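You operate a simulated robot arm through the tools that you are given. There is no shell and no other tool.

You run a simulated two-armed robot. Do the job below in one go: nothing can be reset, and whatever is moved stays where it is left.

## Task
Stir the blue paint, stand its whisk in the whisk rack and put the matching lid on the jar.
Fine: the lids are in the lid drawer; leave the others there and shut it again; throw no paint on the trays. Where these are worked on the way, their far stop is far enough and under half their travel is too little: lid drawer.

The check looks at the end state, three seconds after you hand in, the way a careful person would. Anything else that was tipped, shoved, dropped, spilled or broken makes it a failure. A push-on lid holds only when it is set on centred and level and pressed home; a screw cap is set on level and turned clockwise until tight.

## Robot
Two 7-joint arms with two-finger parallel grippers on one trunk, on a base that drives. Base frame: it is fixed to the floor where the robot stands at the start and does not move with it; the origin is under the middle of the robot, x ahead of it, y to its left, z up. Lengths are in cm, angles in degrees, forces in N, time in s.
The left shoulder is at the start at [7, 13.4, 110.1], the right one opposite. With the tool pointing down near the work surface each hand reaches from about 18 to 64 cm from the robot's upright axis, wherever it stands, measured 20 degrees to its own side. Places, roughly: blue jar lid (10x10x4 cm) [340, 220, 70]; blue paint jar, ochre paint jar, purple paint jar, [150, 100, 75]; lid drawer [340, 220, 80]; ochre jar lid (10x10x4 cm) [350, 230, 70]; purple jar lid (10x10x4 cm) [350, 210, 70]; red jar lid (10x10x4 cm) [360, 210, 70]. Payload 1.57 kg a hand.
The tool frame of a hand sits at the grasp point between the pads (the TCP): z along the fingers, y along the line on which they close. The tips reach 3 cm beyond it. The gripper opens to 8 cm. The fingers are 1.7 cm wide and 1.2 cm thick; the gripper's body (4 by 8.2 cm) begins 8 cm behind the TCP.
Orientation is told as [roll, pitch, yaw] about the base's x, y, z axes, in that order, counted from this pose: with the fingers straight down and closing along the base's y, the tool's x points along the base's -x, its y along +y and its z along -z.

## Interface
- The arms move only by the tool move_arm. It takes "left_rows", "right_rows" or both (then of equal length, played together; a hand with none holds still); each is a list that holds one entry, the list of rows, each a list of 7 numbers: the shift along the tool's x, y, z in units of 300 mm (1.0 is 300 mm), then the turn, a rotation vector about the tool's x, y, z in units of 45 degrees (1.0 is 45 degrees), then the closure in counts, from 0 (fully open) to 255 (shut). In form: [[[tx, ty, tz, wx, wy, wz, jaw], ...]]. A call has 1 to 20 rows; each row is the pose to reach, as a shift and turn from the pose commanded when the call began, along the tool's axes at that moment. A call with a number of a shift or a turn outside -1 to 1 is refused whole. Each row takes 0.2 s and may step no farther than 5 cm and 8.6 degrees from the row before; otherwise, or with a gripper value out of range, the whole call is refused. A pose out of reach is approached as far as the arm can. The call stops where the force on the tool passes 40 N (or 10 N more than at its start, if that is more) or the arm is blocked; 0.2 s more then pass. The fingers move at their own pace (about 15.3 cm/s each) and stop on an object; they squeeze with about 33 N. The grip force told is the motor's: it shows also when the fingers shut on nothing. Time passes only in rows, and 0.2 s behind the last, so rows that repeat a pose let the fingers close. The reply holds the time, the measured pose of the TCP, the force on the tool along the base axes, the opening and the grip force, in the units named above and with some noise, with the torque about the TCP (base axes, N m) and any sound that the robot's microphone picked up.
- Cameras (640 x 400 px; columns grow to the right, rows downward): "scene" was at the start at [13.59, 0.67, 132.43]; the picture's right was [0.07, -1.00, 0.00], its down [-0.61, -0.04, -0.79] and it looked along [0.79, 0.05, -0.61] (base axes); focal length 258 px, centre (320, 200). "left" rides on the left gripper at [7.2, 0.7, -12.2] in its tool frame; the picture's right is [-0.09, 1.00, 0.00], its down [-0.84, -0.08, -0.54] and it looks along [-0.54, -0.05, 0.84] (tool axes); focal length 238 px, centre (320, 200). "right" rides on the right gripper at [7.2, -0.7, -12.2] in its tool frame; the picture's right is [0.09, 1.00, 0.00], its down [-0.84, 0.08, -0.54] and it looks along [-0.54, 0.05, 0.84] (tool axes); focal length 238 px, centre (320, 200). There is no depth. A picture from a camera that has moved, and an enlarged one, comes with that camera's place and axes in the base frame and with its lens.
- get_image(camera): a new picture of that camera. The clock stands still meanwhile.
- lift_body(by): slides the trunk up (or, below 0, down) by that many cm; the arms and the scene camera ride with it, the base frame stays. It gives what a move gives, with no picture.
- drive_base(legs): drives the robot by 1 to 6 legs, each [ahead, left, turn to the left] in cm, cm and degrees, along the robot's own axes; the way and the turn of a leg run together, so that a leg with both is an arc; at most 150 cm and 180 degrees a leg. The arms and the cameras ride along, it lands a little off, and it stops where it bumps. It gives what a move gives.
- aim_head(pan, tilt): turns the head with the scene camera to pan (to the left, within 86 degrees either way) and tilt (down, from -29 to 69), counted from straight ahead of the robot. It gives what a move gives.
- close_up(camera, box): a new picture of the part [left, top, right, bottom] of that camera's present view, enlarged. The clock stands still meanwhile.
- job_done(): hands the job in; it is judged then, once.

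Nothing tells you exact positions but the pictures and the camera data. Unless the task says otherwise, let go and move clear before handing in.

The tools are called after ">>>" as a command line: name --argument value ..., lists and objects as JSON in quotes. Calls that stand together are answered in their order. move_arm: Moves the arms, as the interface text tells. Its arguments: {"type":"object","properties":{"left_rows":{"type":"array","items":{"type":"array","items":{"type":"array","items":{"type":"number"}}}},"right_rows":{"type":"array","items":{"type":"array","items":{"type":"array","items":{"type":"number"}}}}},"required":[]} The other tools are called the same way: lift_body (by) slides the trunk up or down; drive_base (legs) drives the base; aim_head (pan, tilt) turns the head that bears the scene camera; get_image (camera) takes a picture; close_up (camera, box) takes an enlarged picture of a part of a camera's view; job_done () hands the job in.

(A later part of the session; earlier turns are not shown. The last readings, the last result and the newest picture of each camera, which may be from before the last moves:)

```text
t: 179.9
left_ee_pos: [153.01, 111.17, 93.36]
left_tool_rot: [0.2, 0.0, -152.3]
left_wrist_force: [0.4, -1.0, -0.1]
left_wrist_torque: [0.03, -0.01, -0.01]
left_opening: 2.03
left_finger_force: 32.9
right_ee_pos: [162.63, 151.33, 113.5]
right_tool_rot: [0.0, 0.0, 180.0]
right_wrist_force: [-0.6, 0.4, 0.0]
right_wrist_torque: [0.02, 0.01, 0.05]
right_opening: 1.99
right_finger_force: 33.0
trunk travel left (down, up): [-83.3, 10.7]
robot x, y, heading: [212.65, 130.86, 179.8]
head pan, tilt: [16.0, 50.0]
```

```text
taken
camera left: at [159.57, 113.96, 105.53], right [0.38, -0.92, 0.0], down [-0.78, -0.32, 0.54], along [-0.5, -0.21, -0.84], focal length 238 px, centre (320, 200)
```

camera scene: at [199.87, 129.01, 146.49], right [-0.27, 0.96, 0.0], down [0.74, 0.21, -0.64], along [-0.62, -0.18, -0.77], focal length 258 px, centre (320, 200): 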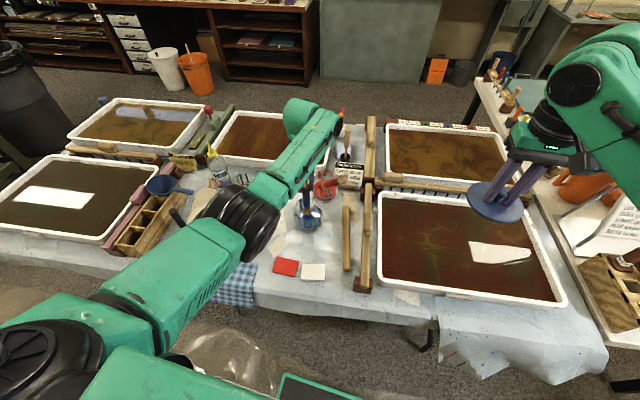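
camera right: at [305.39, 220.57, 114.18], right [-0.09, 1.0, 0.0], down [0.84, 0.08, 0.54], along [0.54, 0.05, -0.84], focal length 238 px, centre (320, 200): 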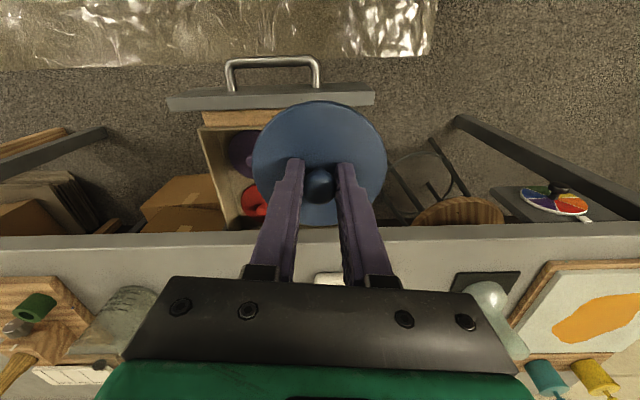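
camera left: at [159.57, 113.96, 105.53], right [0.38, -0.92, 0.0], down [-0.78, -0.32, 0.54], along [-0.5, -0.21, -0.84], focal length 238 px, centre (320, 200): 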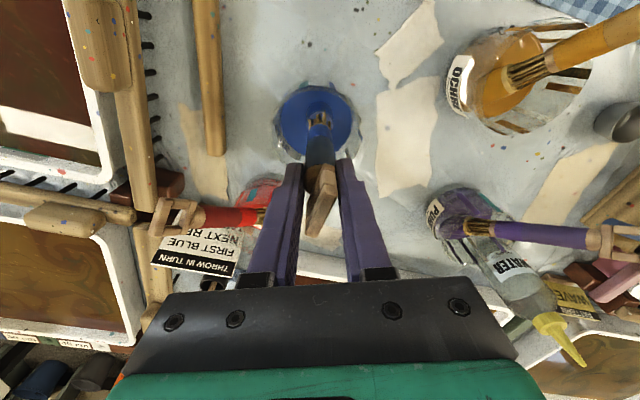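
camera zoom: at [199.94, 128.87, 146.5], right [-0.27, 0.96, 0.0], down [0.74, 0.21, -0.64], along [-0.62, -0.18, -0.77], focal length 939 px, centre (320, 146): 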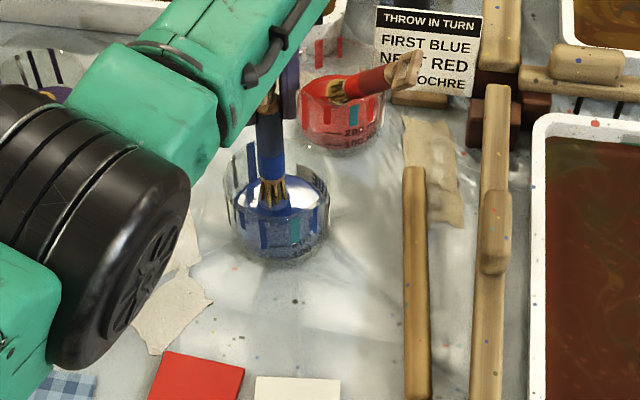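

I'll add one more, slightly deeper, round of stirring to be sure.

>>> move_arm --left_rows '[[[0.01, 0, 0.017, 0, 0, 0, 255], [0.035, 0, 0.033, 0, 0, 0, 255], [0.06, 0, 0.033, 0, 0, 0, 255], [0.05, 0.029, 0.033, 0, 0, 0, 255], [0.026, 0.048, 0.033, 0, 0, 0, 255], [-0.005, 0.048, 0.033, 0, 0, 0, 255], [-0.03, 0.029, 0.033, 0, 0, 0, 255], [-0.04, 0, 0.033, 0, 0, 0, 255], [-0.03, -0.029, 0.033, 0, 0, 0, 255], [-0.005, -0.048, 0.033, 0, 0, 0, 255], [0.026, -0.048, 0.033, 0, 0, 0, 255], [0.05, -0.029, 0.033, 0, 0, 0, 255], [0.06, 0, 0.033, 0, 0, 0, 255], [0.05, 0.029, 0.033, 0, 0, 0, 255], [0.026, 0.048, 0.033, 0, 0, 0, 255], [-0.005, 0.048, 0.033, 0, 0, 0, 255], [-0.03, 0.029, 0.033, 0, 0, 0, 255], [-0.04, 0, 0.033, 0, 0, 0, 255], [-0.015, 0, 0.033, 0, 0, 0, 255], [0.005, 0, 0.033, 0, 0, 0, 255]]]'

>>> close_up --camera "scene" --box '[270, 180, 350, 250]'

```text
t: 184.1
left_ee_pos: [153.18, 111.25, 92.41]
left_tool_rot: [0.1, -0.1, -152.3]
left_wrist_force: [1.1, 0.0, 0.0]
left_wrist_torque: [-0.01, -0.03, 0.0]
left_opening: 2.04
left_finger_force: 32.8
left hand out of reach, approached as far as the arm can: row 8, 9, 18
right_ee_pos: [162.66, 151.44, 113.57]
right_tool_rot: [0.0, -0.1, 179.9]
right_wrist_force: [0.4, 0.4, -0.3]
right_wrist_torque: [0.02, -0.01, -0.02]
right_opening: 2.0
right_finger_force: 32.9
trunk travel left (down, up): [-83.3, 10.7]
robot x, y, heading: [212.66, 130.72, 179.8]
head pan, tilt: [16.0, 50.0]
```

```text
5.71 times, centred on (310, 215) of scene
camera zoom: at [199.97, 129.0, 146.51], right [-0.27, 0.96, 0.0], down [0.74, 0.21, -0.64], along [-0.62, -0.18, -0.77], focal length 1476 px, centre (377, 114)
```

zoom: 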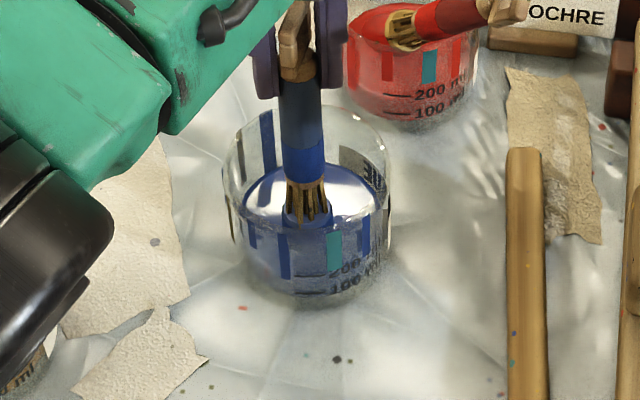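

Stirred well. Now lift the whisk straight up slowly and let it drip above the jar.

>>> move_arm --left_rows '[[[0, 0, -0.03, 0, 0, 0, 255], [0, 0, -0.06, 0, 0, 0, 255], [0, 0, -0.09, 0, 0, 0, 255], [0, 0, -0.12, 0, 0, 0, 255], [0, 0, -0.15, 0, 0, 0, 255], [0, 0, -0.18, 0, 0, 0, 255], [0, 0, -0.21, 0, 0, 0, 255], [0, 0, -0.24, 0, 0, 0, 255], [0, 0, -0.27, 0, 0, 0, 255], [0, 0, -0.3, 0, 0, 0, 255], [0, 0, -0.33, 0, 0, 0, 255], [0, 0, -0.36, 0, 0, 0, 255], [0, 0, -0.36, 0, 0, 0, 255], [0, 0, -0.36, 0, 0, 0, 255], [0, 0, -0.36, 0, 0, 0, 255], [0, 0, -0.36, 0, 0, 0, 255], [0, 0, -0.36, 0, 0, 0, 255], [0, 0, -0.36, 0, 0, 0, 255], [0, 0, -0.36, 0, 0, 0, 255], [0, 0, -0.36, 0, 0, 0, 255]]]'

>>> get_image --camera "scene"

>>> close_up --camera "scene" --box '[240, 130, 380, 250]'

>>> get_image --camera "left"

```text
t: 188.3
left_ee_pos: [153.29, 111.37, 103.23]
left_tool_rot: [0.1, 0.0, -152.3]
left_wrist_force: [0.0, 0.6, -0.1]
left_wrist_torque: [-0.03, -0.01, 0.0]
left_opening: 2.05
left_finger_force: 33.2
right_ee_pos: [162.71, 151.47, 113.56]
right_tool_rot: [0.0, 0.0, 179.8]
right_wrist_force: [-0.5, 1.0, -0.3]
right_wrist_torque: [0.03, -0.01, 0.0]
right_opening: 2.01
right_finger_force: 33.0
trunk travel left (down, up): [-83.3, 10.7]
robot x, y, heading: [212.57, 131.24, 179.8]
head pan, tilt: [16.0, 50.0]
```

```text
taken
camera scene: at [199.95, 129.0, 146.5], right [-0.27, 0.96, 0.0], down [0.74, 0.21, -0.64], along [-0.62, -0.18, -0.77], focal length 258 px, centre (320, 200)
```

scene: 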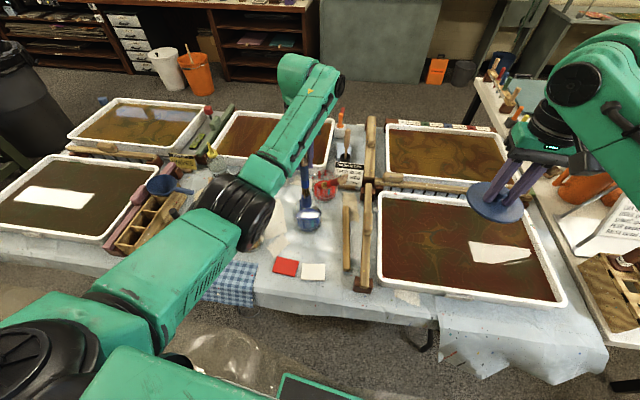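

```text
3.33 times, centred on (310, 190) of scene
camera zoom: at [199.95, 129.0, 146.5], right [-0.27, 0.96, 0.0], down [0.74, 0.21, -0.64], along [-0.62, -0.18, -0.77], focal length 861 px, centre (353, 233)
```

zoom: 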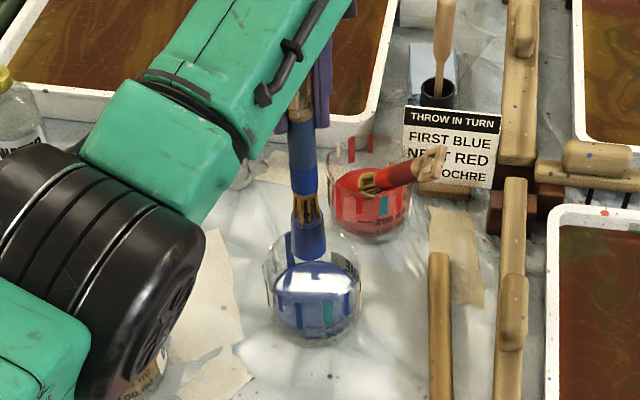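

```text
taken
camera left: at [159.79, 114.11, 115.34], right [0.38, -0.92, 0.0], down [-0.78, -0.32, 0.54], along [-0.5, -0.21, -0.84], focal length 238 px, centre (320, 200)
```

left: 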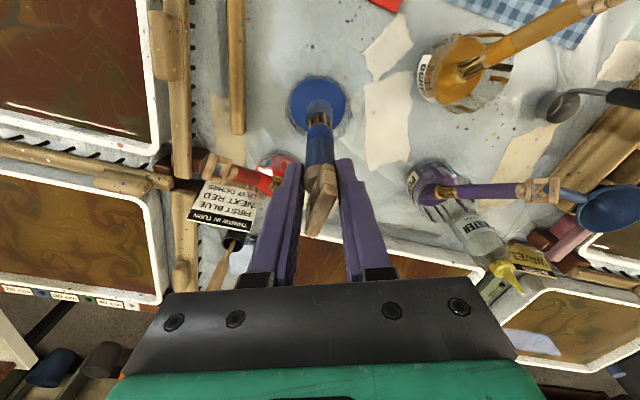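

The whisk is clear, its tip ~19.4 cm below the TCP (so the table top is nearer z≈72 and the jar rim z≈81). I'll raise it further and draw it back before strafing to the rack.

>>> move_arm --left_rows '[[[0, 0, -0.06, 0, 0, 0, 255], [0, 0, -0.12, 0, 0, 0, 255], [0, 0, -0.18, 0, 0, 0, 255], [0, 0, -0.24, 0, 0, 0, 255], [0, 0, -0.3, 0, 0, 0, 255], [0, 0, -0.36, 0, 0, 0, 255], [0, 0, -0.42, 0, 0, 0, 255], [0, 0, -0.46, 0, 0, 0, 255]]]'

>>> move_arm --left_rows '[[[0.06, 0.03, 0, 0, 0, 0, 255], [0.12, 0.06, 0, 0, 0, 0, 255], [0.18, 0.09, 0, 0, 0, 0, 255], [0.24, 0.12, 0, 0, 0, 0, 255], [0.3, 0.15, 0, 0, 0, 0, 255], [0.36, 0.18, 0, 0, 0, 0, 255], [0.42, 0.215, 0, 0, 0, 0, 255], [0.48, 0.25, 0, 0, 0, 0, 255]]]'

>>> get_image --camera "scene"

>>> get_image --camera "left"

```text
t: 190.1
left_ee_pos: [153.26, 111.34, 116.87]
left_tool_rot: [0.1, 0.1, -152.3]
left_wrist_force: [0.3, -0.5, -0.7]
left_wrist_torque: [0.02, 0.0, 0.01]
left_opening: 2.06
left_finger_force: 33.0
right_ee_pos: [162.6, 151.45, 113.48]
right_tool_rot: [0.0, 0.0, 179.8]
right_wrist_force: [-0.2, 0.1, -0.1]
right_wrist_torque: [-0.01, -0.02, 0.0]
right_opening: 2.0
right_finger_force: 32.5
trunk travel left (down, up): [-83.3, 10.7]
robot x, y, heading: [212.53, 130.92, 180.0]
head pan, tilt: [16.0, 50.0]
```

```text
t: 191.9
left_ee_pos: [157.9, 106.95, 118.03]
left_tool_rot: [0.2, 0.0, -152.3]
left_wrist_force: [-0.2, 0.2, 0.2]
left_wrist_torque: [-0.01, 0.0, 0.0]
left_opening: 2.08
left_finger_force: 33.1
left hand out of reach, approached as far as the arm can: row 1, 2, 3, 4, 5, 6, 7, 8
right_ee_pos: [162.66, 151.36, 113.49]
right_tool_rot: [0.0, 0.0, 179.9]
right_wrist_force: [0.0, 0.0, 0.1]
right_wrist_torque: [0.04, 0.01, 0.03]
right_opening: 2.0
right_finger_force: 33.3
trunk travel left (down, up): [-83.3, 10.7]
robot x, y, heading: [212.69, 130.9, 180.1]
head pan, tilt: [16.0, 50.0]
```

```text
taken
camera scene: at [199.95, 129.01, 146.5], right [-0.27, 0.96, 0.0], down [0.74, 0.21, -0.64], along [-0.62, -0.18, -0.77], focal length 258 px, centre (320, 200)
```

scene: 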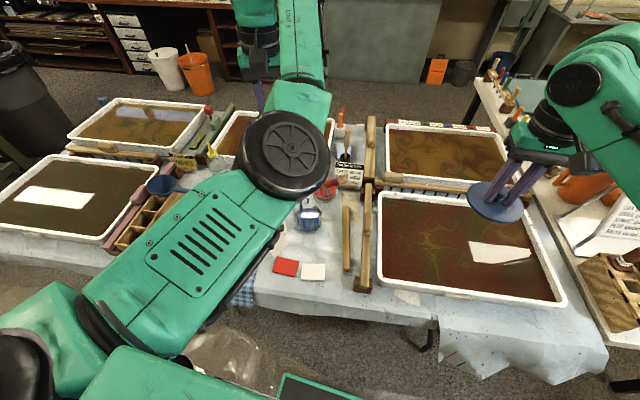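

```text
taken
camera left: at [164.56, 109.79, 130.14], right [0.38, -0.92, 0.0], down [-0.78, -0.32, 0.54], along [-0.5, -0.21, -0.84], focal length 238 px, centre (320, 200)
```

left: 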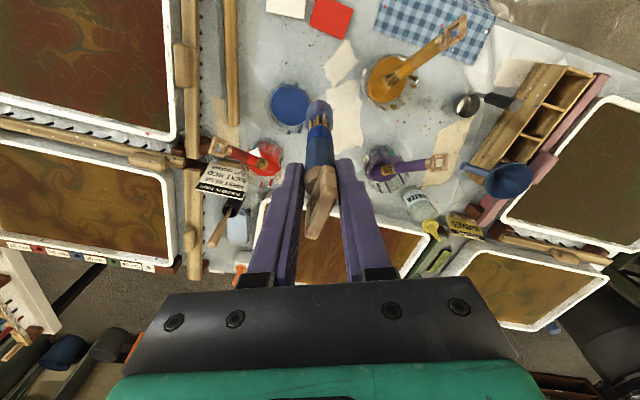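

The yawed wrist hit a joint limit on the way back. I'll return the command to the actual spot and un-yaw the hand so it regains reach.

>>> move_arm --left_rows '[[[-0.137, -0.016, -0.013, 0, 0, 0, 255], [-0.274, -0.032, -0.026, 0, 0, 0, 255], [-0.411, -0.048, -0.038, 0, 0, 0, 255], [-0.411, -0.048, -0.038, 0, 0, 0.1, 255], [-0.411, -0.048, -0.038, 0, 0, 0.2, 255], [-0.411, -0.048, -0.038, 0, 0, 0.3, 255], [-0.411, -0.048, -0.038, 0, 0, 0.4, 255], [-0.411, -0.048, -0.038, 0, 0, 0.5, 255], [-0.411, -0.048, -0.038, 0, 0, 0.615, 255]]]'

>>> get_image --camera "scene"

```text
t: 193.9
left_ee_pos: [154.31, 102.57, 119.31]
left_tool_rot: [0.4, -2.0, -175.8]
left_wrist_force: [-0.3, 0.3, -0.7]
left_wrist_torque: [-0.06, 0.0, 0.02]
left_opening: 2.03
left_finger_force: 32.6
left hand out of reach, approached as far as the arm can: row 2, 3, 4, 5, 6, 7, 8, 9
right_ee_pos: [162.6, 151.55, 113.45]
right_tool_rot: [0.1, 0.1, 179.7]
right_wrist_force: [-1.3, 0.4, 0.1]
right_wrist_torque: [-0.03, 0.01, -0.04]
right_opening: 2.03
right_finger_force: 33.3
trunk travel left (down, up): [-83.3, 10.7]
robot x, y, heading: [212.5, 131.02, 179.7]
head pan, tilt: [16.0, 50.0]
```

```text
taken
camera scene: at [199.85, 129.3, 146.5], right [-0.27, 0.96, 0.0], down [0.74, 0.21, -0.64], along [-0.62, -0.18, -0.77], focal length 258 px, centre (320, 200)
```

scene: 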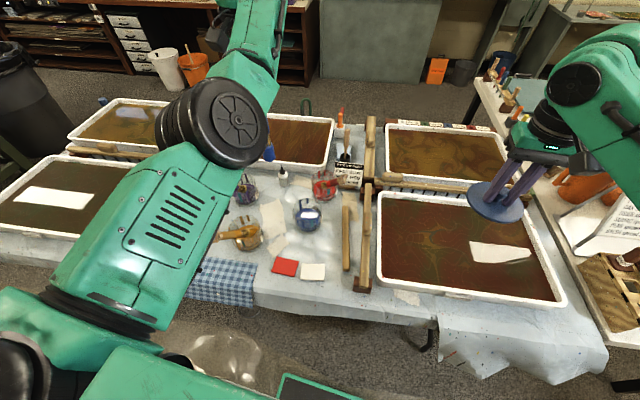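

I'll set the command to the actual pose and carry the whisk by driving the base instead: left 39 cm, back 17 cm, to above the rack.

>>> move_arm --left_rows '[[[-0.06, 0.073, -0.022, 0, 0, -0.045, 255], [-0.12, 0.147, -0.043, 0, 0, -0.09, 255], [-0.12, 0.147, -0.043, 0, 0, -0.09, 255]]]'

>>> drive_base --legs '[[-8, 0, 0], [-9, 38, 0]]'

>>> get_image --camera "left"

>>> get_image --camera "scene"

```text
t: 194.7
left_ee_pos: [154.25, 97.93, 120.79]
left_tool_rot: [0.2, -2.0, -171.8]
left_wrist_force: [-0.9, 0.0, 0.0]
left_wrist_torque: [0.01, 0.0, 0.0]
left_opening: 2.03
left_finger_force: 32.9
left hand out of reach, approached as far as the arm can: row 1, 2, 3
right_ee_pos: [162.56, 151.28, 113.59]
right_tool_rot: [0.0, 0.1, 179.9]
right_wrist_force: [0.1, 0.4, -0.6]
right_wrist_torque: [0.02, 0.01, -0.02]
right_opening: 1.98
right_finger_force: 33.0
trunk travel left (down, up): [-83.3, 10.7]
robot x, y, heading: [212.7, 130.85, 179.9]
head pan, tilt: [16.0, 50.0]
```

```text
t: 197.8
left_ee_pos: [171.1, 60.86, 120.91]
left_tool_rot: [0.3, -2.0, -171.8]
left_wrist_force: [0.6, -0.2, 0.4]
left_wrist_torque: [-0.03, -0.02, 0.0]
left_opening: 2.03
left_finger_force: 33.5
right_ee_pos: [179.85, 114.2, 113.47]
right_tool_rot: [0.0, 0.1, 179.6]
right_wrist_force: [-0.2, 0.4, 0.1]
right_wrist_torque: [0.0, 0.02, -0.03]
right_opening: 2.02
right_finger_force: 32.6
trunk travel left (down, up): [-83.3, 10.7]
robot x, y, heading: [229.73, 93.72, 179.6]
head pan, tilt: [16.0, 50.0]
```

```text
taken
camera left: at [178.68, 61.34, 132.78], right [0.05, -1.0, 0.01], down [-0.82, -0.04, 0.57], along [-0.57, -0.04, -0.82], focal length 238 px, centre (320, 200)
```

left: 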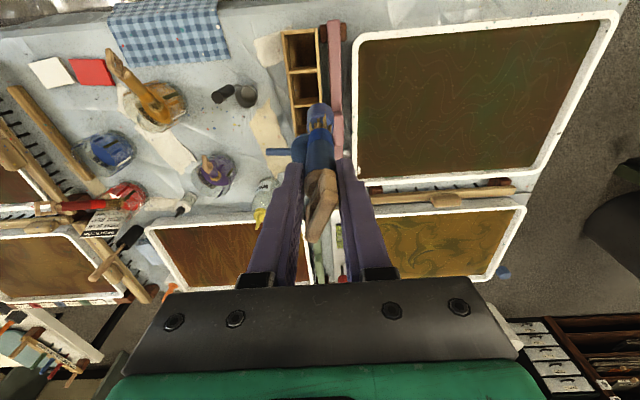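

```text
taken
camera scene: at [217.05, 91.67, 146.5], right [-0.27, 0.96, 0.0], down [0.74, 0.21, -0.64], along [-0.62, -0.17, -0.77], focal length 258 px, centre (320, 200)
```

scene: 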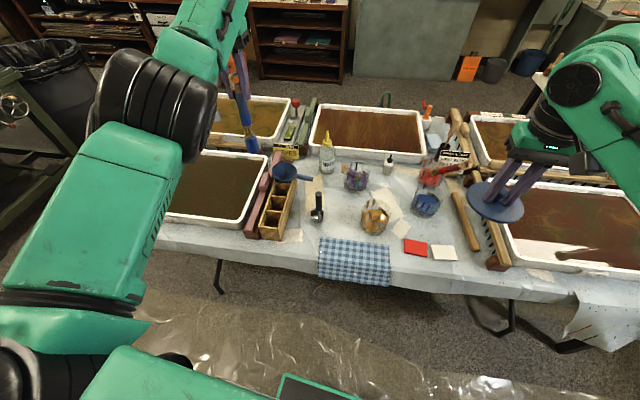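

The whisk hangs beside the rack's compartments (centres ≈ (176.8, 64.6), (169.8, 63.6), (163, 63)). I'll zoom for a precise look.

>>> close_up --camera "left" --box '[250, 10, 370, 130]'

>>> close_up --camera "scene" --box '[200, 70, 330, 250]'

```text
3.33 times, centred on (310, 70) of left
camera zoom: at [178.68, 61.34, 132.78], right [0.05, -1.0, 0.01], down [-0.82, -0.04, 0.57], along [-0.57, -0.04, -0.82], focal length 794 px, centre (353, 633)
```

zoom: 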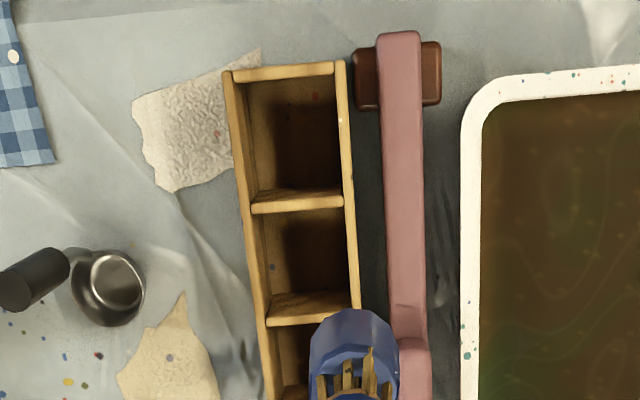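

```text
2.22 times, centred on (265, 160) of scene
camera zoom: at [217.05, 91.67, 146.5], right [-0.27, 0.96, 0.0], down [0.74, 0.21, -0.64], along [-0.62, -0.17, -0.77], focal length 574 px, centre (442, 289)
```

zoom: 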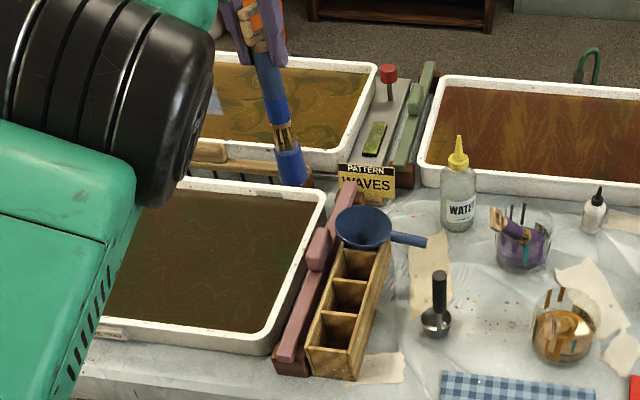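

Rack rim is at z≈80.8; first compartment centre (176, 63.9). First I free the arm from its limit by lowering the hand a bit in place (tip stays above everything).

>>> move_arm --left_rows '[[[0, 0, 0.03, 0, 0, 0, 255], [0, 0, 0.06, 0, 0, 0, 255], [0, 0, 0.09, 0, 0, 0, 255], [0, 0, 0.12, 0, 0, 0, 255], [0, 0, 0.15, 0, 0, 0, 255], [0, 0, 0.18, 0, 0, 0, 255], [0, 0, 0.2, 0, 0, 0, 255]]]'

>>> get_image --camera "scene"

```text
t: 199.4
left_ee_pos: [170.85, 60.68, 114.74]
left_tool_rot: [0.1, -2.0, -171.9]
left_wrist_force: [0.8, -1.0, -0.4]
left_wrist_torque: [0.01, 0.0, -0.02]
left_opening: 2.03
left_finger_force: 33.9
right_ee_pos: [179.83, 113.92, 113.5]
right_tool_rot: [0.0, -0.1, 179.6]
right_wrist_force: [0.4, 0.0, -0.4]
right_wrist_torque: [-0.01, 0.0, -0.01]
right_opening: 2.02
right_finger_force: 33.1
trunk travel left (down, up): [-83.3, 10.7]
robot x, y, heading: [229.57, 93.69, 179.5]
head pan, tilt: [16.0, 50.0]
```

```text
taken
camera scene: at [217.06, 91.47, 146.5], right [-0.27, 0.96, 0.0], down [0.74, 0.21, -0.64], along [-0.62, -0.17, -0.77], focal length 258 px, centre (320, 200)
```

scene: 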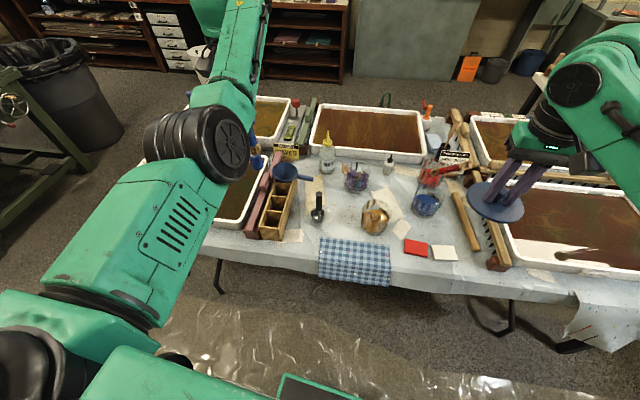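

Freed, with no jump. Now shift the base by +5 in x and +3.2 in y to sit above the first compartment, then check.

>>> drive_base --legs '[[-5.2, -3.2, 0]]'

>>> move_arm --left_rows '[[[0, 0, 0.06, 0, 0.02, 0, 255], [0, 0, 0.12, 0, 0.044, 0, 255], [0, 0, 0.18, 0, 0.044, 0, 255], [0, 0, 0.24, 0, 0.044, 0, 255], [0, 0, 0.3, 0, 0.044, 0, 255]]]'

>>> get_image --camera "left"

>>> close_up --camera "scene" --box '[200, 120, 340, 250]'

```text
t: 200.4
left_ee_pos: [175.62, 63.29, 114.29]
left_tool_rot: [0.1, -1.7, -171.9]
left_wrist_force: [-0.2, 0.3, -1.1]
left_wrist_torque: [0.02, -0.03, -0.01]
left_opening: 2.05
left_finger_force: 32.8
right_ee_pos: [184.38, 116.68, 113.23]
right_tool_rot: [-0.1, 0.4, 179.7]
right_wrist_force: [-0.5, 0.0, 0.1]
right_wrist_torque: [0.01, -0.04, 0.0]
right_opening: 1.99
right_finger_force: 33.4
trunk travel left (down, up): [-83.3, 10.7]
robot x, y, heading: [234.59, 96.47, 179.7]
head pan, tilt: [16.0, 50.0]
```

```text
t: 201.6
left_ee_pos: [175.73, 63.55, 105.71]
left_tool_rot: [0.1, 0.0, -171.9]
left_wrist_force: [0.6, -0.1, -0.2]
left_wrist_torque: [0.0, -0.01, -0.04]
left_opening: 2.05
left_finger_force: 32.6
right_ee_pos: [184.8, 116.92, 113.56]
right_tool_rot: [0.0, 0.1, 179.7]
right_wrist_force: [-0.2, -0.5, -1.0]
right_wrist_torque: [0.0, -0.02, 0.01]
right_opening: 1.99
right_finger_force: 32.7
trunk travel left (down, up): [-83.3, 10.7]
robot x, y, heading: [234.82, 96.59, 179.8]
head pan, tilt: [16.0, 50.0]
```

```text
taken
camera left: at [182.83, 63.92, 117.92], right [0.05, -1.0, 0.0], down [-0.84, -0.04, 0.54], along [-0.54, -0.03, -0.84], focal length 238 px, centre (320, 200)
```

left: 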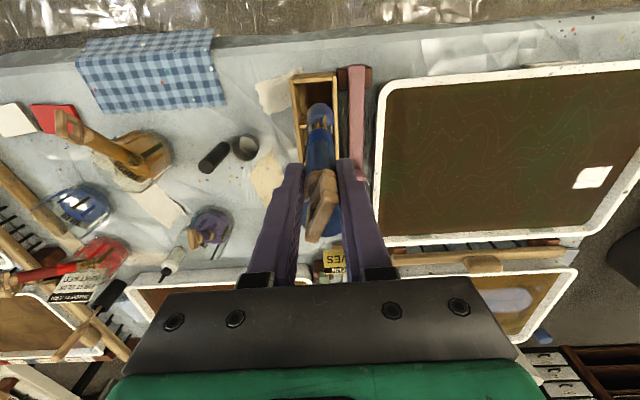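

```text
3.08 times, centred on (270, 185) of scene
camera zoom: at [222.05, 94.49, 146.49], right [-0.27, 0.96, 0.0], down [0.74, 0.21, -0.64], along [-0.62, -0.17, -0.77], focal length 795 px, centre (474, 246)
```

zoom: 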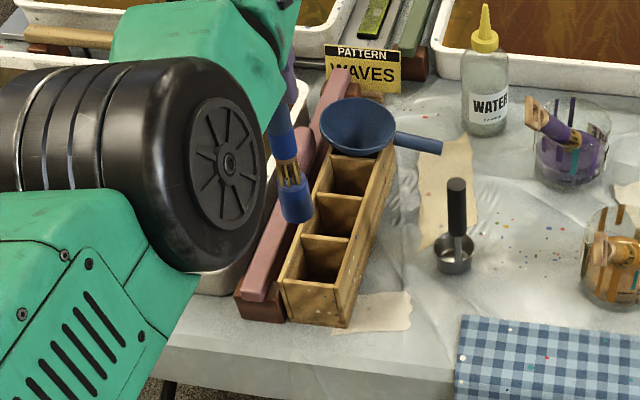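

The tip is aligned over the first compartment. Small centring shift, then lower in.

>>> move_arm --left_rows '[[[0.012, -0.015, 0.05, 0, 0, 0, 255], [0.012, -0.015, 0.1, 0, 0, 0, 255], [0.012, -0.015, 0.15, 0, 0, 0, 255], [0.012, -0.015, 0.2, 0, 0, 0, 255], [0.012, -0.015, 0.25, 0, 0, 0, 255]]]'

>>> get_image --camera "left"

>>> close_up --camera "scene" --box '[200, 120, 340, 250]'

```text
t: 202.8
left_ee_pos: [176.19, 63.93, 98.27]
left_tool_rot: [0.3, 0.0, -171.9]
left_wrist_force: [0.2, 0.1, -0.4]
left_wrist_torque: [-0.03, -0.01, 0.0]
left_opening: 2.05
left_finger_force: 32.8
right_ee_pos: [184.88, 116.97, 113.4]
right_tool_rot: [0.0, 0.1, 179.8]
right_wrist_force: [-0.3, 0.1, -0.2]
right_wrist_torque: [-0.01, -0.01, 0.03]
right_opening: 2.02
right_finger_force: 33.1
trunk travel left (down, up): [-83.3, 10.7]
robot x, y, heading: [235.01, 96.45, 179.8]
head pan, tilt: [16.0, 50.0]
```

```text
taken
camera left: at [183.25, 64.38, 110.42], right [0.05, -1.0, 0.0], down [-0.84, -0.04, 0.54], along [-0.54, -0.03, -0.84], focal length 238 px, centre (320, 200)
```

left: 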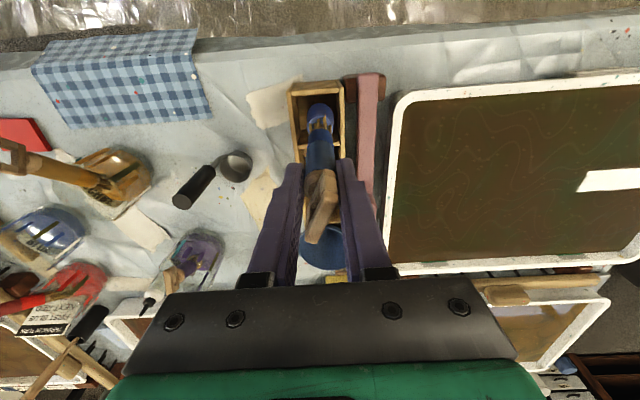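

```text
3.08 times, centred on (270, 185) of scene
camera zoom: at [222.15, 94.55, 146.5], right [-0.27, 0.96, 0.0], down [0.74, 0.21, -0.64], along [-0.62, -0.17, -0.77], focal length 795 px, centre (474, 246)
```

zoom: 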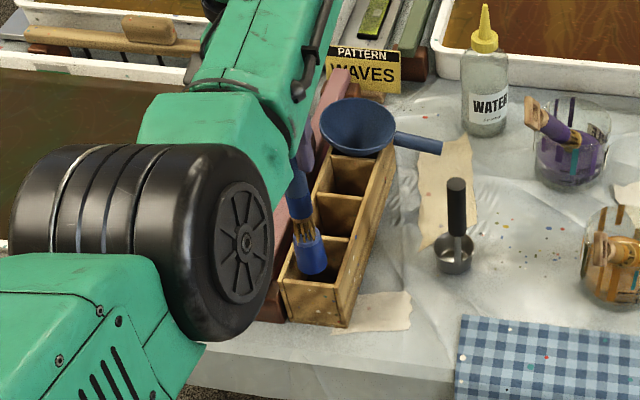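

Going in cleanly. Lower the rest slowly until it touches the floor of the compartment.

>>> move_arm --left_rows '[[[0, 0, 0.04, 0, 0, 0, 255], [0, 0, 0.08, 0, 0, 0, 255], [0, 0, 0.11, 0, 0, 0, 255], [0, 0, 0.13, 0, 0, 0, 255], [0, 0, 0.145, 0, 0, 0, 255]]]'

>>> close_up --camera "scene" --box '[200, 120, 340, 250]'

>>> close_up --camera "left" --box '[240, 50, 400, 290]'

```text
t: 204.0
left_ee_pos: [176.2, 64.11, 93.9]
left_tool_rot: [0.2, 0.0, -171.8]
left_wrist_force: [-0.7, 0.1, 0.1]
left_wrist_torque: [0.01, 0.0, -0.01]
left_opening: 2.04
left_finger_force: 33.3
right_ee_pos: [184.95, 117.1, 113.44]
right_tool_rot: [0.1, 0.1, 179.7]
right_wrist_force: [0.0, 0.0, -1.0]
right_wrist_torque: [-0.01, 0.03, -0.01]
right_opening: 2.02
right_finger_force: 32.7
trunk travel left (down, up): [-83.3, 10.7]
robot x, y, heading: [234.76, 96.15, 179.7]
head pan, tilt: [16.0, 50.0]
```

```text
3.08 times, centred on (270, 185) of scene
camera zoom: at [222.19, 94.57, 146.5], right [-0.27, 0.96, 0.0], down [0.74, 0.21, -0.64], along [-0.62, -0.17, -0.77], focal length 795 px, centre (474, 246)
```

zoom: 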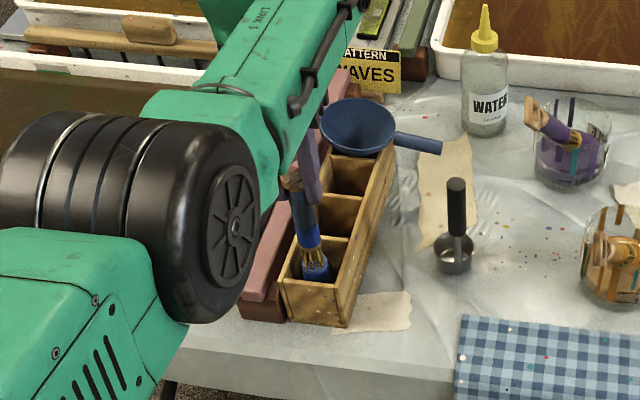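

```text
1.67 times, centred on (320, 170) of left
camera zoom: at [183.24, 64.51, 106.07], right [0.05, -1.0, 0.0], down [-0.84, -0.04, 0.54], along [-0.54, -0.03, -0.84], focal length 397 px, centre (320, 250)
```

zoom: 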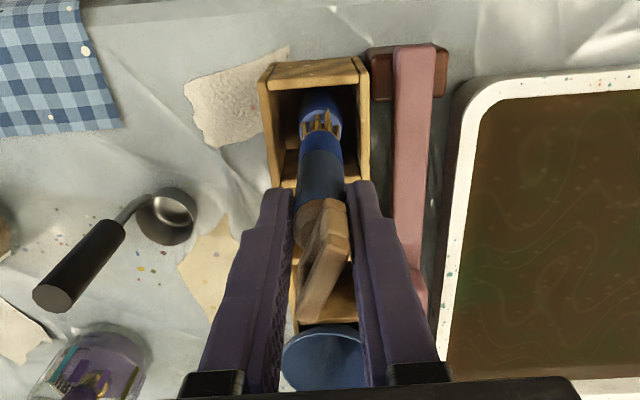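

>>> move_arm --left_rows '[[[0, 0, 0.01, 0, 0, 0, 255], [0, 0, 0.02, 0, 0, 0, 255], [0, 0, 0.03, 0, 0, 0, 255], [0, 0, 0.03, 0, 0, 0, 255]]]'

>>> move_arm --left_rows '[[[0, 0, 0.007, 0, 0, 0, 255], [0, 0, 0.014, 0, 0, 0, 255], [0, 0, 0.021, 0, 0, 0, 255], [0, 0, 0.021, 0, 0, 0, 255]]]'

>>> close_up --camera "scene" --box '[230, 150, 310, 230]'

```text
t: 205.0
left_ee_pos: [176.15, 64.01, 93.02]
left_tool_rot: [0.4, 0.0, -171.8]
left_wrist_force: [-0.1, -0.5, 0.1]
left_wrist_torque: [-0.04, -0.06, -0.03]
left_opening: 2.01
left_finger_force: 33.1
right_ee_pos: [184.86, 117.04, 113.55]
right_tool_rot: [0.0, 0.0, 179.7]
right_wrist_force: [0.6, -0.1, 0.2]
right_wrist_torque: [-0.01, -0.03, 0.02]
right_opening: 2.02
right_finger_force: 33.0
trunk travel left (down, up): [-83.3, 10.7]
robot x, y, heading: [234.34, 96.39, 179.9]
head pan, tilt: [16.0, 50.0]
```

```text
t: 206.0
left_ee_pos: [176.17, 64.08, 92.54]
left_tool_rot: [0.2, -0.1, -171.8]
left_wrist_force: [-0.4, -0.4, 1.0]
left_wrist_torque: [-0.06, 0.12, -0.03]
left_opening: 2.03
left_finger_force: 32.7
right_ee_pos: [184.86, 117.13, 113.49]
right_tool_rot: [0.0, 0.1, 179.7]
right_wrist_force: [-0.9, 0.0, -0.3]
right_wrist_torque: [0.02, 0.01, 0.01]
right_opening: 2.02
right_finger_force: 32.6
trunk travel left (down, up): [-83.3, 10.7]
robot x, y, heading: [234.99, 96.26, 179.8]
head pan, tilt: [16.0, 50.0]
```

```text
5.00 times, centred on (270, 190) of scene
camera zoom: at [222.25, 94.6, 146.51], right [-0.27, 0.96, 0.0], down [0.74, 0.21, -0.64], along [-0.62, -0.17, -0.77], focal length 1291 px, centre (570, 250)
```

zoom: 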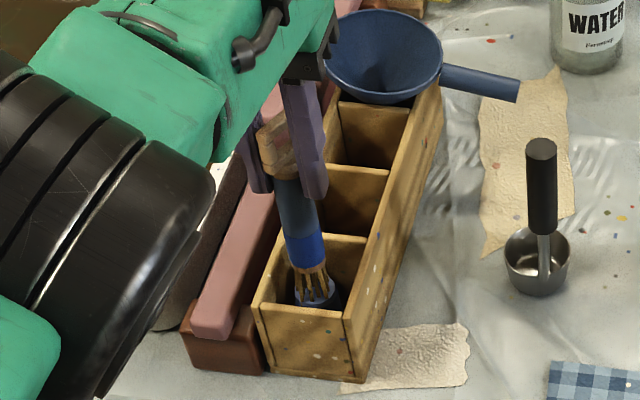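

>>> move_arm --left_rows '[[[0, 0, 0.007, 0, 0, 0, 255], [0, 0, 0.014, 0, 0, 0, 255], [0, 0, 0.014, 0, 0, 0, 255]]]'

```text
t: 206.8
left_ee_pos: [176.24, 64.13, 92.4]
left_tool_rot: [0.5, -0.5, -171.9]
left_wrist_force: [-2.4, -2.1, 21.8]
left_wrist_torque: [-0.25, 0.61, 0.01]
left_opening: 2.04
left_finger_force: 33.3
right_ee_pos: [185.37, 117.17, 113.64]
right_tool_rot: [0.1, -0.1, 179.7]
right_wrist_force: [0.2, 0.5, 0.3]
right_wrist_torque: [-0.01, 0.01, -0.02]
right_opening: 2.01
right_finger_force: 33.4
trunk travel left (down, up): [-83.3, 10.7]
robot x, y, heading: [234.29, 96.65, 179.6]
head pan, tilt: [16.0, 50.0]
```

Contact with the floor. Back up slightly, then open the fingers gently.

>>> move_arm --left_rows '[[[0, 0, -0.012, 0, 0, 0, 255], [0, 0, -0.012, 0, 0, 0, 255]]]'

>>> move_arm --left_rows '[[[0, 0, 0, 0, 0, 0, 180], [0, 0, 0, 0, 0, 0, 150], [0, 0, 0, 0, 0, 0, 120], [0, 0, 0, 0, 0, 0, 100], [0, 0, 0, 0, 0, 0, 100]]]'

>>> close_up --camera "scene" --box '[230, 150, 310, 230]'

>>> get_image --camera "left"

```text
t: 207.4
left_ee_pos: [176.31, 64.19, 92.28]
left_tool_rot: [0.3, -0.1, -171.8]
left_wrist_force: [-3.7, -1.5, 12.2]
left_wrist_torque: [-0.2, 0.82, 0.03]
left_opening: 2.03
left_finger_force: 32.6
right_ee_pos: [185.09, 117.22, 113.48]
right_tool_rot: [0.1, -0.1, 179.7]
right_wrist_force: [-0.5, 0.5, 0.2]
right_wrist_torque: [-0.02, -0.01, -0.02]
right_opening: 2.01
right_finger_force: 32.9
trunk travel left (down, up): [-83.3, 10.7]
robot x, y, heading: [234.48, 96.89, 179.9]
head pan, tilt: [16.0, 50.0]
```

```text
t: 208.6
left_ee_pos: [176.24, 63.98, 92.26]
left_tool_rot: [0.3, 0.0, -171.8]
left_wrist_force: [0.6, 0.6, -0.3]
left_wrist_torque: [0.0, 0.02, 0.03]
left_opening: 4.85
left_finger_force: 0.0
right_ee_pos: [184.77, 117.09, 113.44]
right_tool_rot: [-0.1, 0.0, 179.7]
right_wrist_force: [0.5, 0.1, 0.6]
right_wrist_torque: [0.03, 0.02, -0.03]
right_opening: 1.99
right_finger_force: 33.0
trunk travel left (down, up): [-83.3, 10.7]
robot x, y, heading: [234.77, 96.54, 179.7]
head pan, tilt: [16.0, 50.0]
```

```text
5.00 times, centred on (270, 190) of scene
camera zoom: at [222.23, 94.6, 146.51], right [-0.27, 0.96, 0.0], down [0.74, 0.21, -0.64], along [-0.62, -0.17, -0.77], focal length 1291 px, centre (570, 250)
```

zoom: 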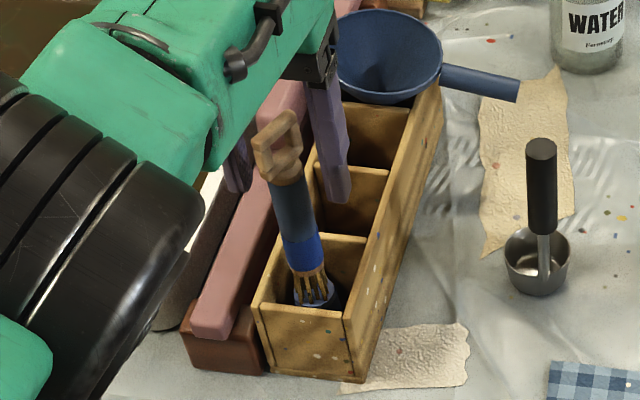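

```text
taken
camera left: at [183.26, 64.52, 104.48], right [0.05, -1.0, 0.0], down [-0.84, -0.04, 0.54], along [-0.54, -0.03, -0.84], focal length 238 px, centre (320, 200)
```

left: 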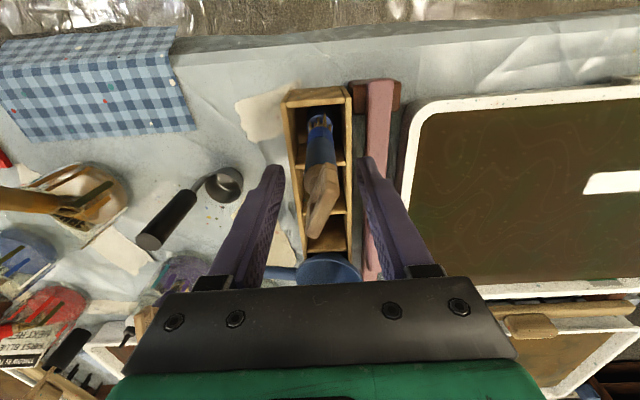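

The whisk stands in the rack. Raise the left hand straight up, clear of it.

>>> move_arm --left_rows '[[[0, 0, -0.04, 0, 0, 0, 80], [0, 0, -0.1, 0, 0, 0, 80], [0, 0, -0.18, 0, 0, 0, 80], [0, 0, -0.28, 0, 0, 0, 80], [0, 0, -0.38, 0, 0, 0, 80], [0, 0, -0.48, 0, 0, 0, 80]]]'

>>> get_image --camera "left"

>>> get_image --camera "scene"

```text
t: 210.0
left_ee_pos: [176.17, 64.11, 106.5]
left_tool_rot: [0.3, 0.0, -171.7]
left_wrist_force: [-0.5, -0.4, 0.1]
left_wrist_torque: [0.02, -0.02, 0.0]
left_opening: 5.5
left_finger_force: 0.1
right_ee_pos: [185.02, 117.09, 113.6]
right_tool_rot: [0.1, 0.1, 179.7]
right_wrist_force: [0.0, -0.6, -0.5]
right_wrist_torque: [-0.02, -0.01, 0.0]
right_opening: 2.01
right_finger_force: 32.8
trunk travel left (down, up): [-83.3, 10.7]
robot x, y, heading: [234.18, 96.64, 179.9]
head pan, tilt: [16.0, 50.0]
```

```text
taken
camera left: at [183.22, 64.5, 118.72], right [0.05, -1.0, 0.0], down [-0.84, -0.04, 0.54], along [-0.54, -0.03, -0.84], focal length 238 px, centre (320, 200)
```

left: 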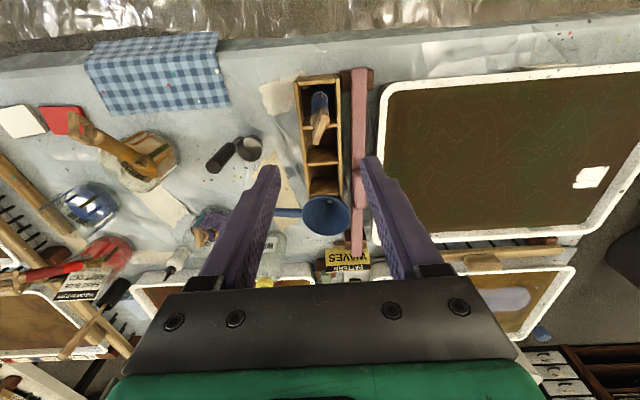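

```text
taken
camera scene: at [222.25, 94.62, 146.5], right [-0.27, 0.96, 0.0], down [0.74, 0.21, -0.64], along [-0.62, -0.17, -0.77], focal length 258 px, centre (320, 200)
```

scene: 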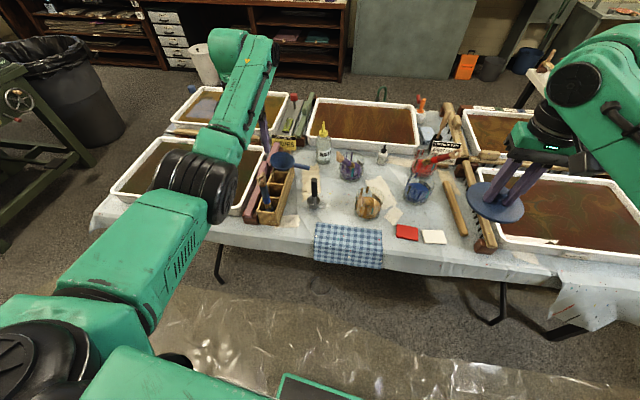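

The whisk stands in the rack. For the lid, I'll turn the robot 40° left so the right shoulder comes nearer to the jar, then move to about (212, 115).

>>> drive_base --legs '[[0, 0, 40], [4, -28, 0]]'

>>> aim_head --pan -30 --tilt 55

>>> get_image --camera "scene"

>>> get_image --camera "right"

```text
t: 213.8
left_ee_pos: [189.59, 53.23, 106.4]
left_tool_rot: [0.2, -0.1, -132.4]
left_wrist_force: [-0.1, 0.1, -0.2]
left_wrist_torque: [-0.01, 0.03, 0.01]
left_opening: 5.48
left_finger_force: 0.0
right_ee_pos: [162.75, 99.79, 113.53]
right_tool_rot: [-0.2, 0.1, -140.8]
right_wrist_force: [-0.5, 0.6, -0.4]
right_wrist_torque: [0.05, 0.01, -0.01]
right_opening: 2.01
right_finger_force: 33.5
trunk travel left (down, up): [-83.3, 10.7]
robot x, y, heading: [213.96, 115.95, -140.7]
head pan, tilt: [16.0, 50.0]
```

```text
t: 214.9
left_ee_pos: [189.38, 53.17, 106.43]
left_tool_rot: [0.3, 0.0, -132.2]
left_wrist_force: [0.8, -0.3, 0.4]
left_wrist_torque: [0.0, 0.01, -0.04]
left_opening: 5.5
left_finger_force: 0.1
right_ee_pos: [162.59, 99.8, 113.57]
right_tool_rot: [0.0, 0.0, -140.8]
right_wrist_force: [0.5, 0.4, -0.4]
right_wrist_torque: [-0.03, -0.03, 0.02]
right_opening: 2.01
right_finger_force: 33.5
trunk travel left (down, up): [-83.3, 10.7]
robot x, y, heading: [214.0, 115.6, -140.7]
head pan, tilt: [-30.0, 55.0]
```

```text
taken
camera scene: at [202.96, 111.36, 145.85], right [-0.16, 0.99, 0.0], down [0.81, 0.13, -0.57], along [-0.57, -0.09, -0.82], focal length 258 px, centre (320, 200)
```

scene: 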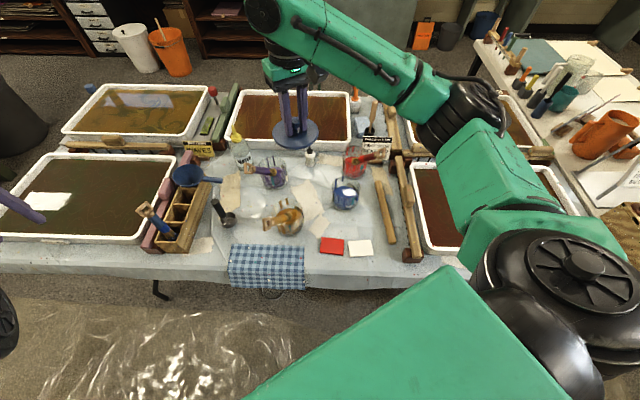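

```text
taken
camera right: at [167.72, 104.94, 125.65], right [0.7, -0.71, 0.0], down [-0.6, -0.59, 0.54], along [-0.39, -0.38, -0.84], focal length 238 px, centre (320, 200)
```

right: 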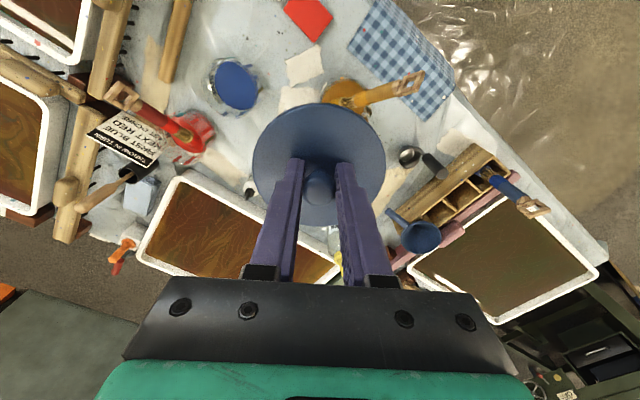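

Both cameras see the blue jar clearly. I'll zoom to measure its rim centre precisely.

>>> close_up --camera "scene" --box '[315, 160, 375, 220]'

>>> close_up --camera "right" --box '[190, 40, 290, 130]'

>>> close_up --camera "scene" --box '[255, 80, 335, 160]'

```text
6.67 times, centred on (345, 190) of scene
camera zoom: at [202.96, 111.36, 145.85], right [-0.16, 0.99, 0.0], down [0.81, 0.13, -0.57], along [-0.57, -0.09, -0.82], focal length 1722 px, centre (153, 267)
```

zoom: 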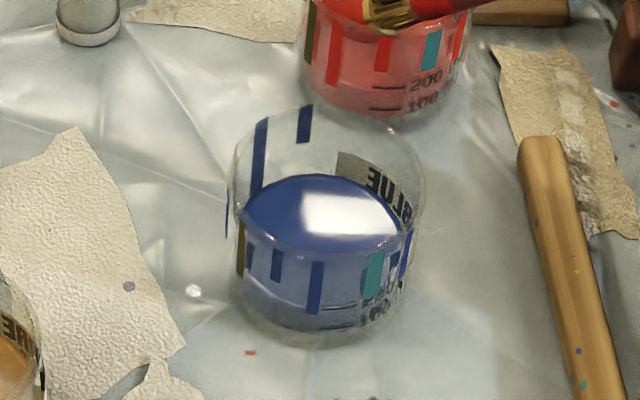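

```text
4.44 times, centred on (240, 85) of right
camera zoom: at [167.72, 104.94, 125.65], right [0.7, -0.71, 0.0], down [-0.6, -0.59, 0.54], along [-0.39, -0.38, -0.84], focal length 1059 px, centre (676, 711)
```

zoom: 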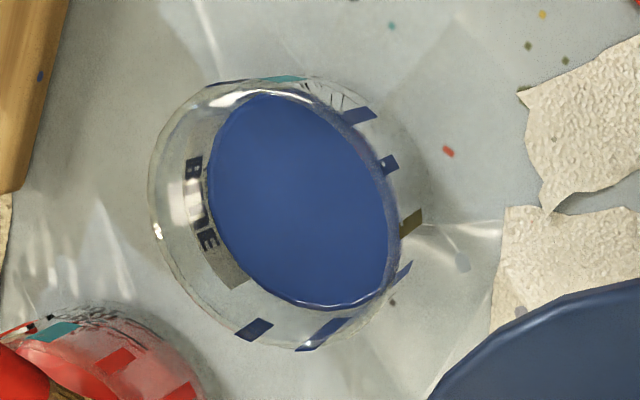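

```text
5.00 times, centred on (295, 120) of scene
camera zoom: at [202.96, 111.36, 145.85], right [-0.16, 0.99, 0.0], down [0.81, 0.13, -0.57], along [-0.57, -0.09, -0.82], focal length 1291 px, centre (445, 600)
```

zoom: 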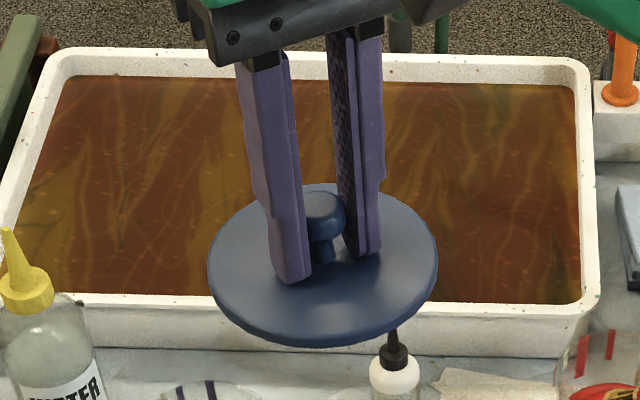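

The rim centre comes to about (152.8, 111.6, 82), and the lid (≈9.3 cm) is held centred and level. I'll bring the lid above the jar at a safe height and check alignment.

>>> move_arm --right_rows '[[[0, -0.1, 0, 0, 0, 0, 255], [0, -0.2, 0, 0, 0, 0, 255], [0, -0.3, 0, 0, 0, 0, 255], [-0.003, -0.4, 0, 0, 0, 0, 255], [-0.005, -0.511, 0, 0, 0, 0, 255], [-0.005, -0.511, 0.1, 0, 0, 0, 255], [-0.005, -0.511, 0.2, 0, 0, 0, 255], [-0.005, -0.511, 0.3, 0, 0, 0, 255], [-0.005, -0.511, 0.4, 0, 0, 0, 255]]]'

>>> get_image --camera "right"

>>> get_image --camera "scene"

>>> close_up --camera "scene" --box '[300, 130, 390, 230]'

```text
t: 216.9
left_ee_pos: [189.33, 53.3, 106.46]
left_tool_rot: [0.3, 0.1, -132.3]
left_wrist_force: [0.4, -0.4, -0.8]
left_wrist_torque: [0.03, -0.01, -0.02]
left_opening: 5.46
left_finger_force: 0.1
right_ee_pos: [152.67, 111.58, 101.43]
right_tool_rot: [0.0, 0.0, -140.8]
right_wrist_force: [-0.3, -0.1, -0.3]
right_wrist_torque: [0.01, -0.02, 0.01]
right_opening: 1.99
right_finger_force: 32.7
trunk travel left (down, up): [-83.3, 10.7]
robot x, y, heading: [214.37, 115.34, -140.9]
head pan, tilt: [-30.0, 55.0]
```

```text
taken
camera right: at [157.76, 116.81, 113.59], right [0.7, -0.71, 0.0], down [-0.6, -0.59, 0.54], along [-0.39, -0.38, -0.84], focal length 238 px, centre (320, 200)
```

right: 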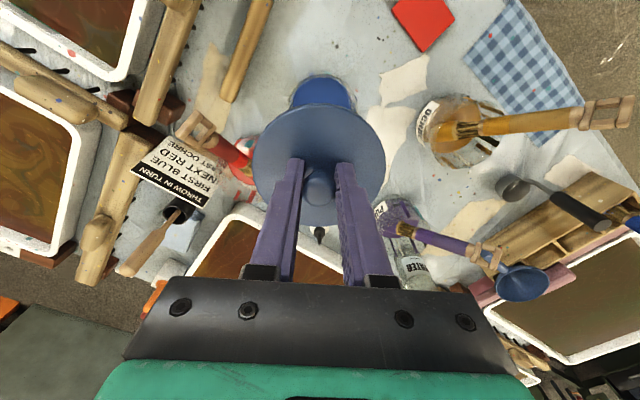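

```text
taken
camera scene: at [202.87, 111.38, 145.85], right [-0.16, 0.99, 0.0], down [0.81, 0.13, -0.57], along [-0.57, -0.09, -0.82], focal length 258 px, centre (320, 200)
```

scene: 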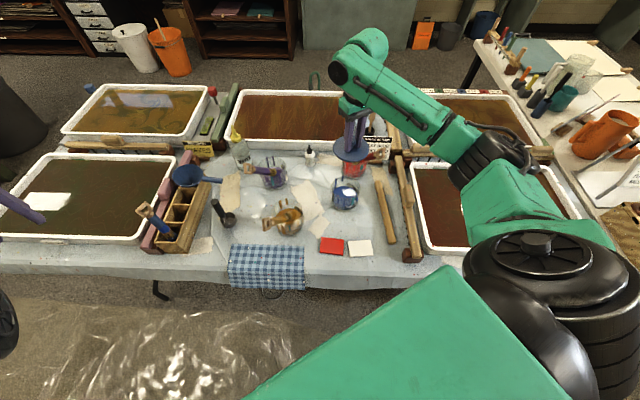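

```text
4.00 times, centred on (345, 180) of scene
camera zoom: at [202.87, 111.38, 145.85], right [-0.16, 0.99, 0.0], down [0.81, 0.13, -0.57], along [-0.57, -0.09, -0.82], focal length 1033 px, centre (220, 280)
```

zoom: 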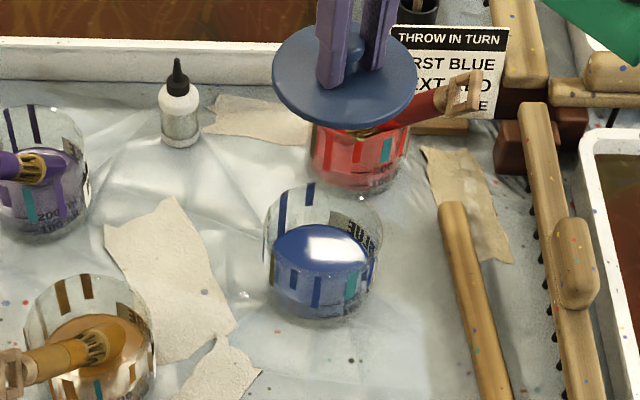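

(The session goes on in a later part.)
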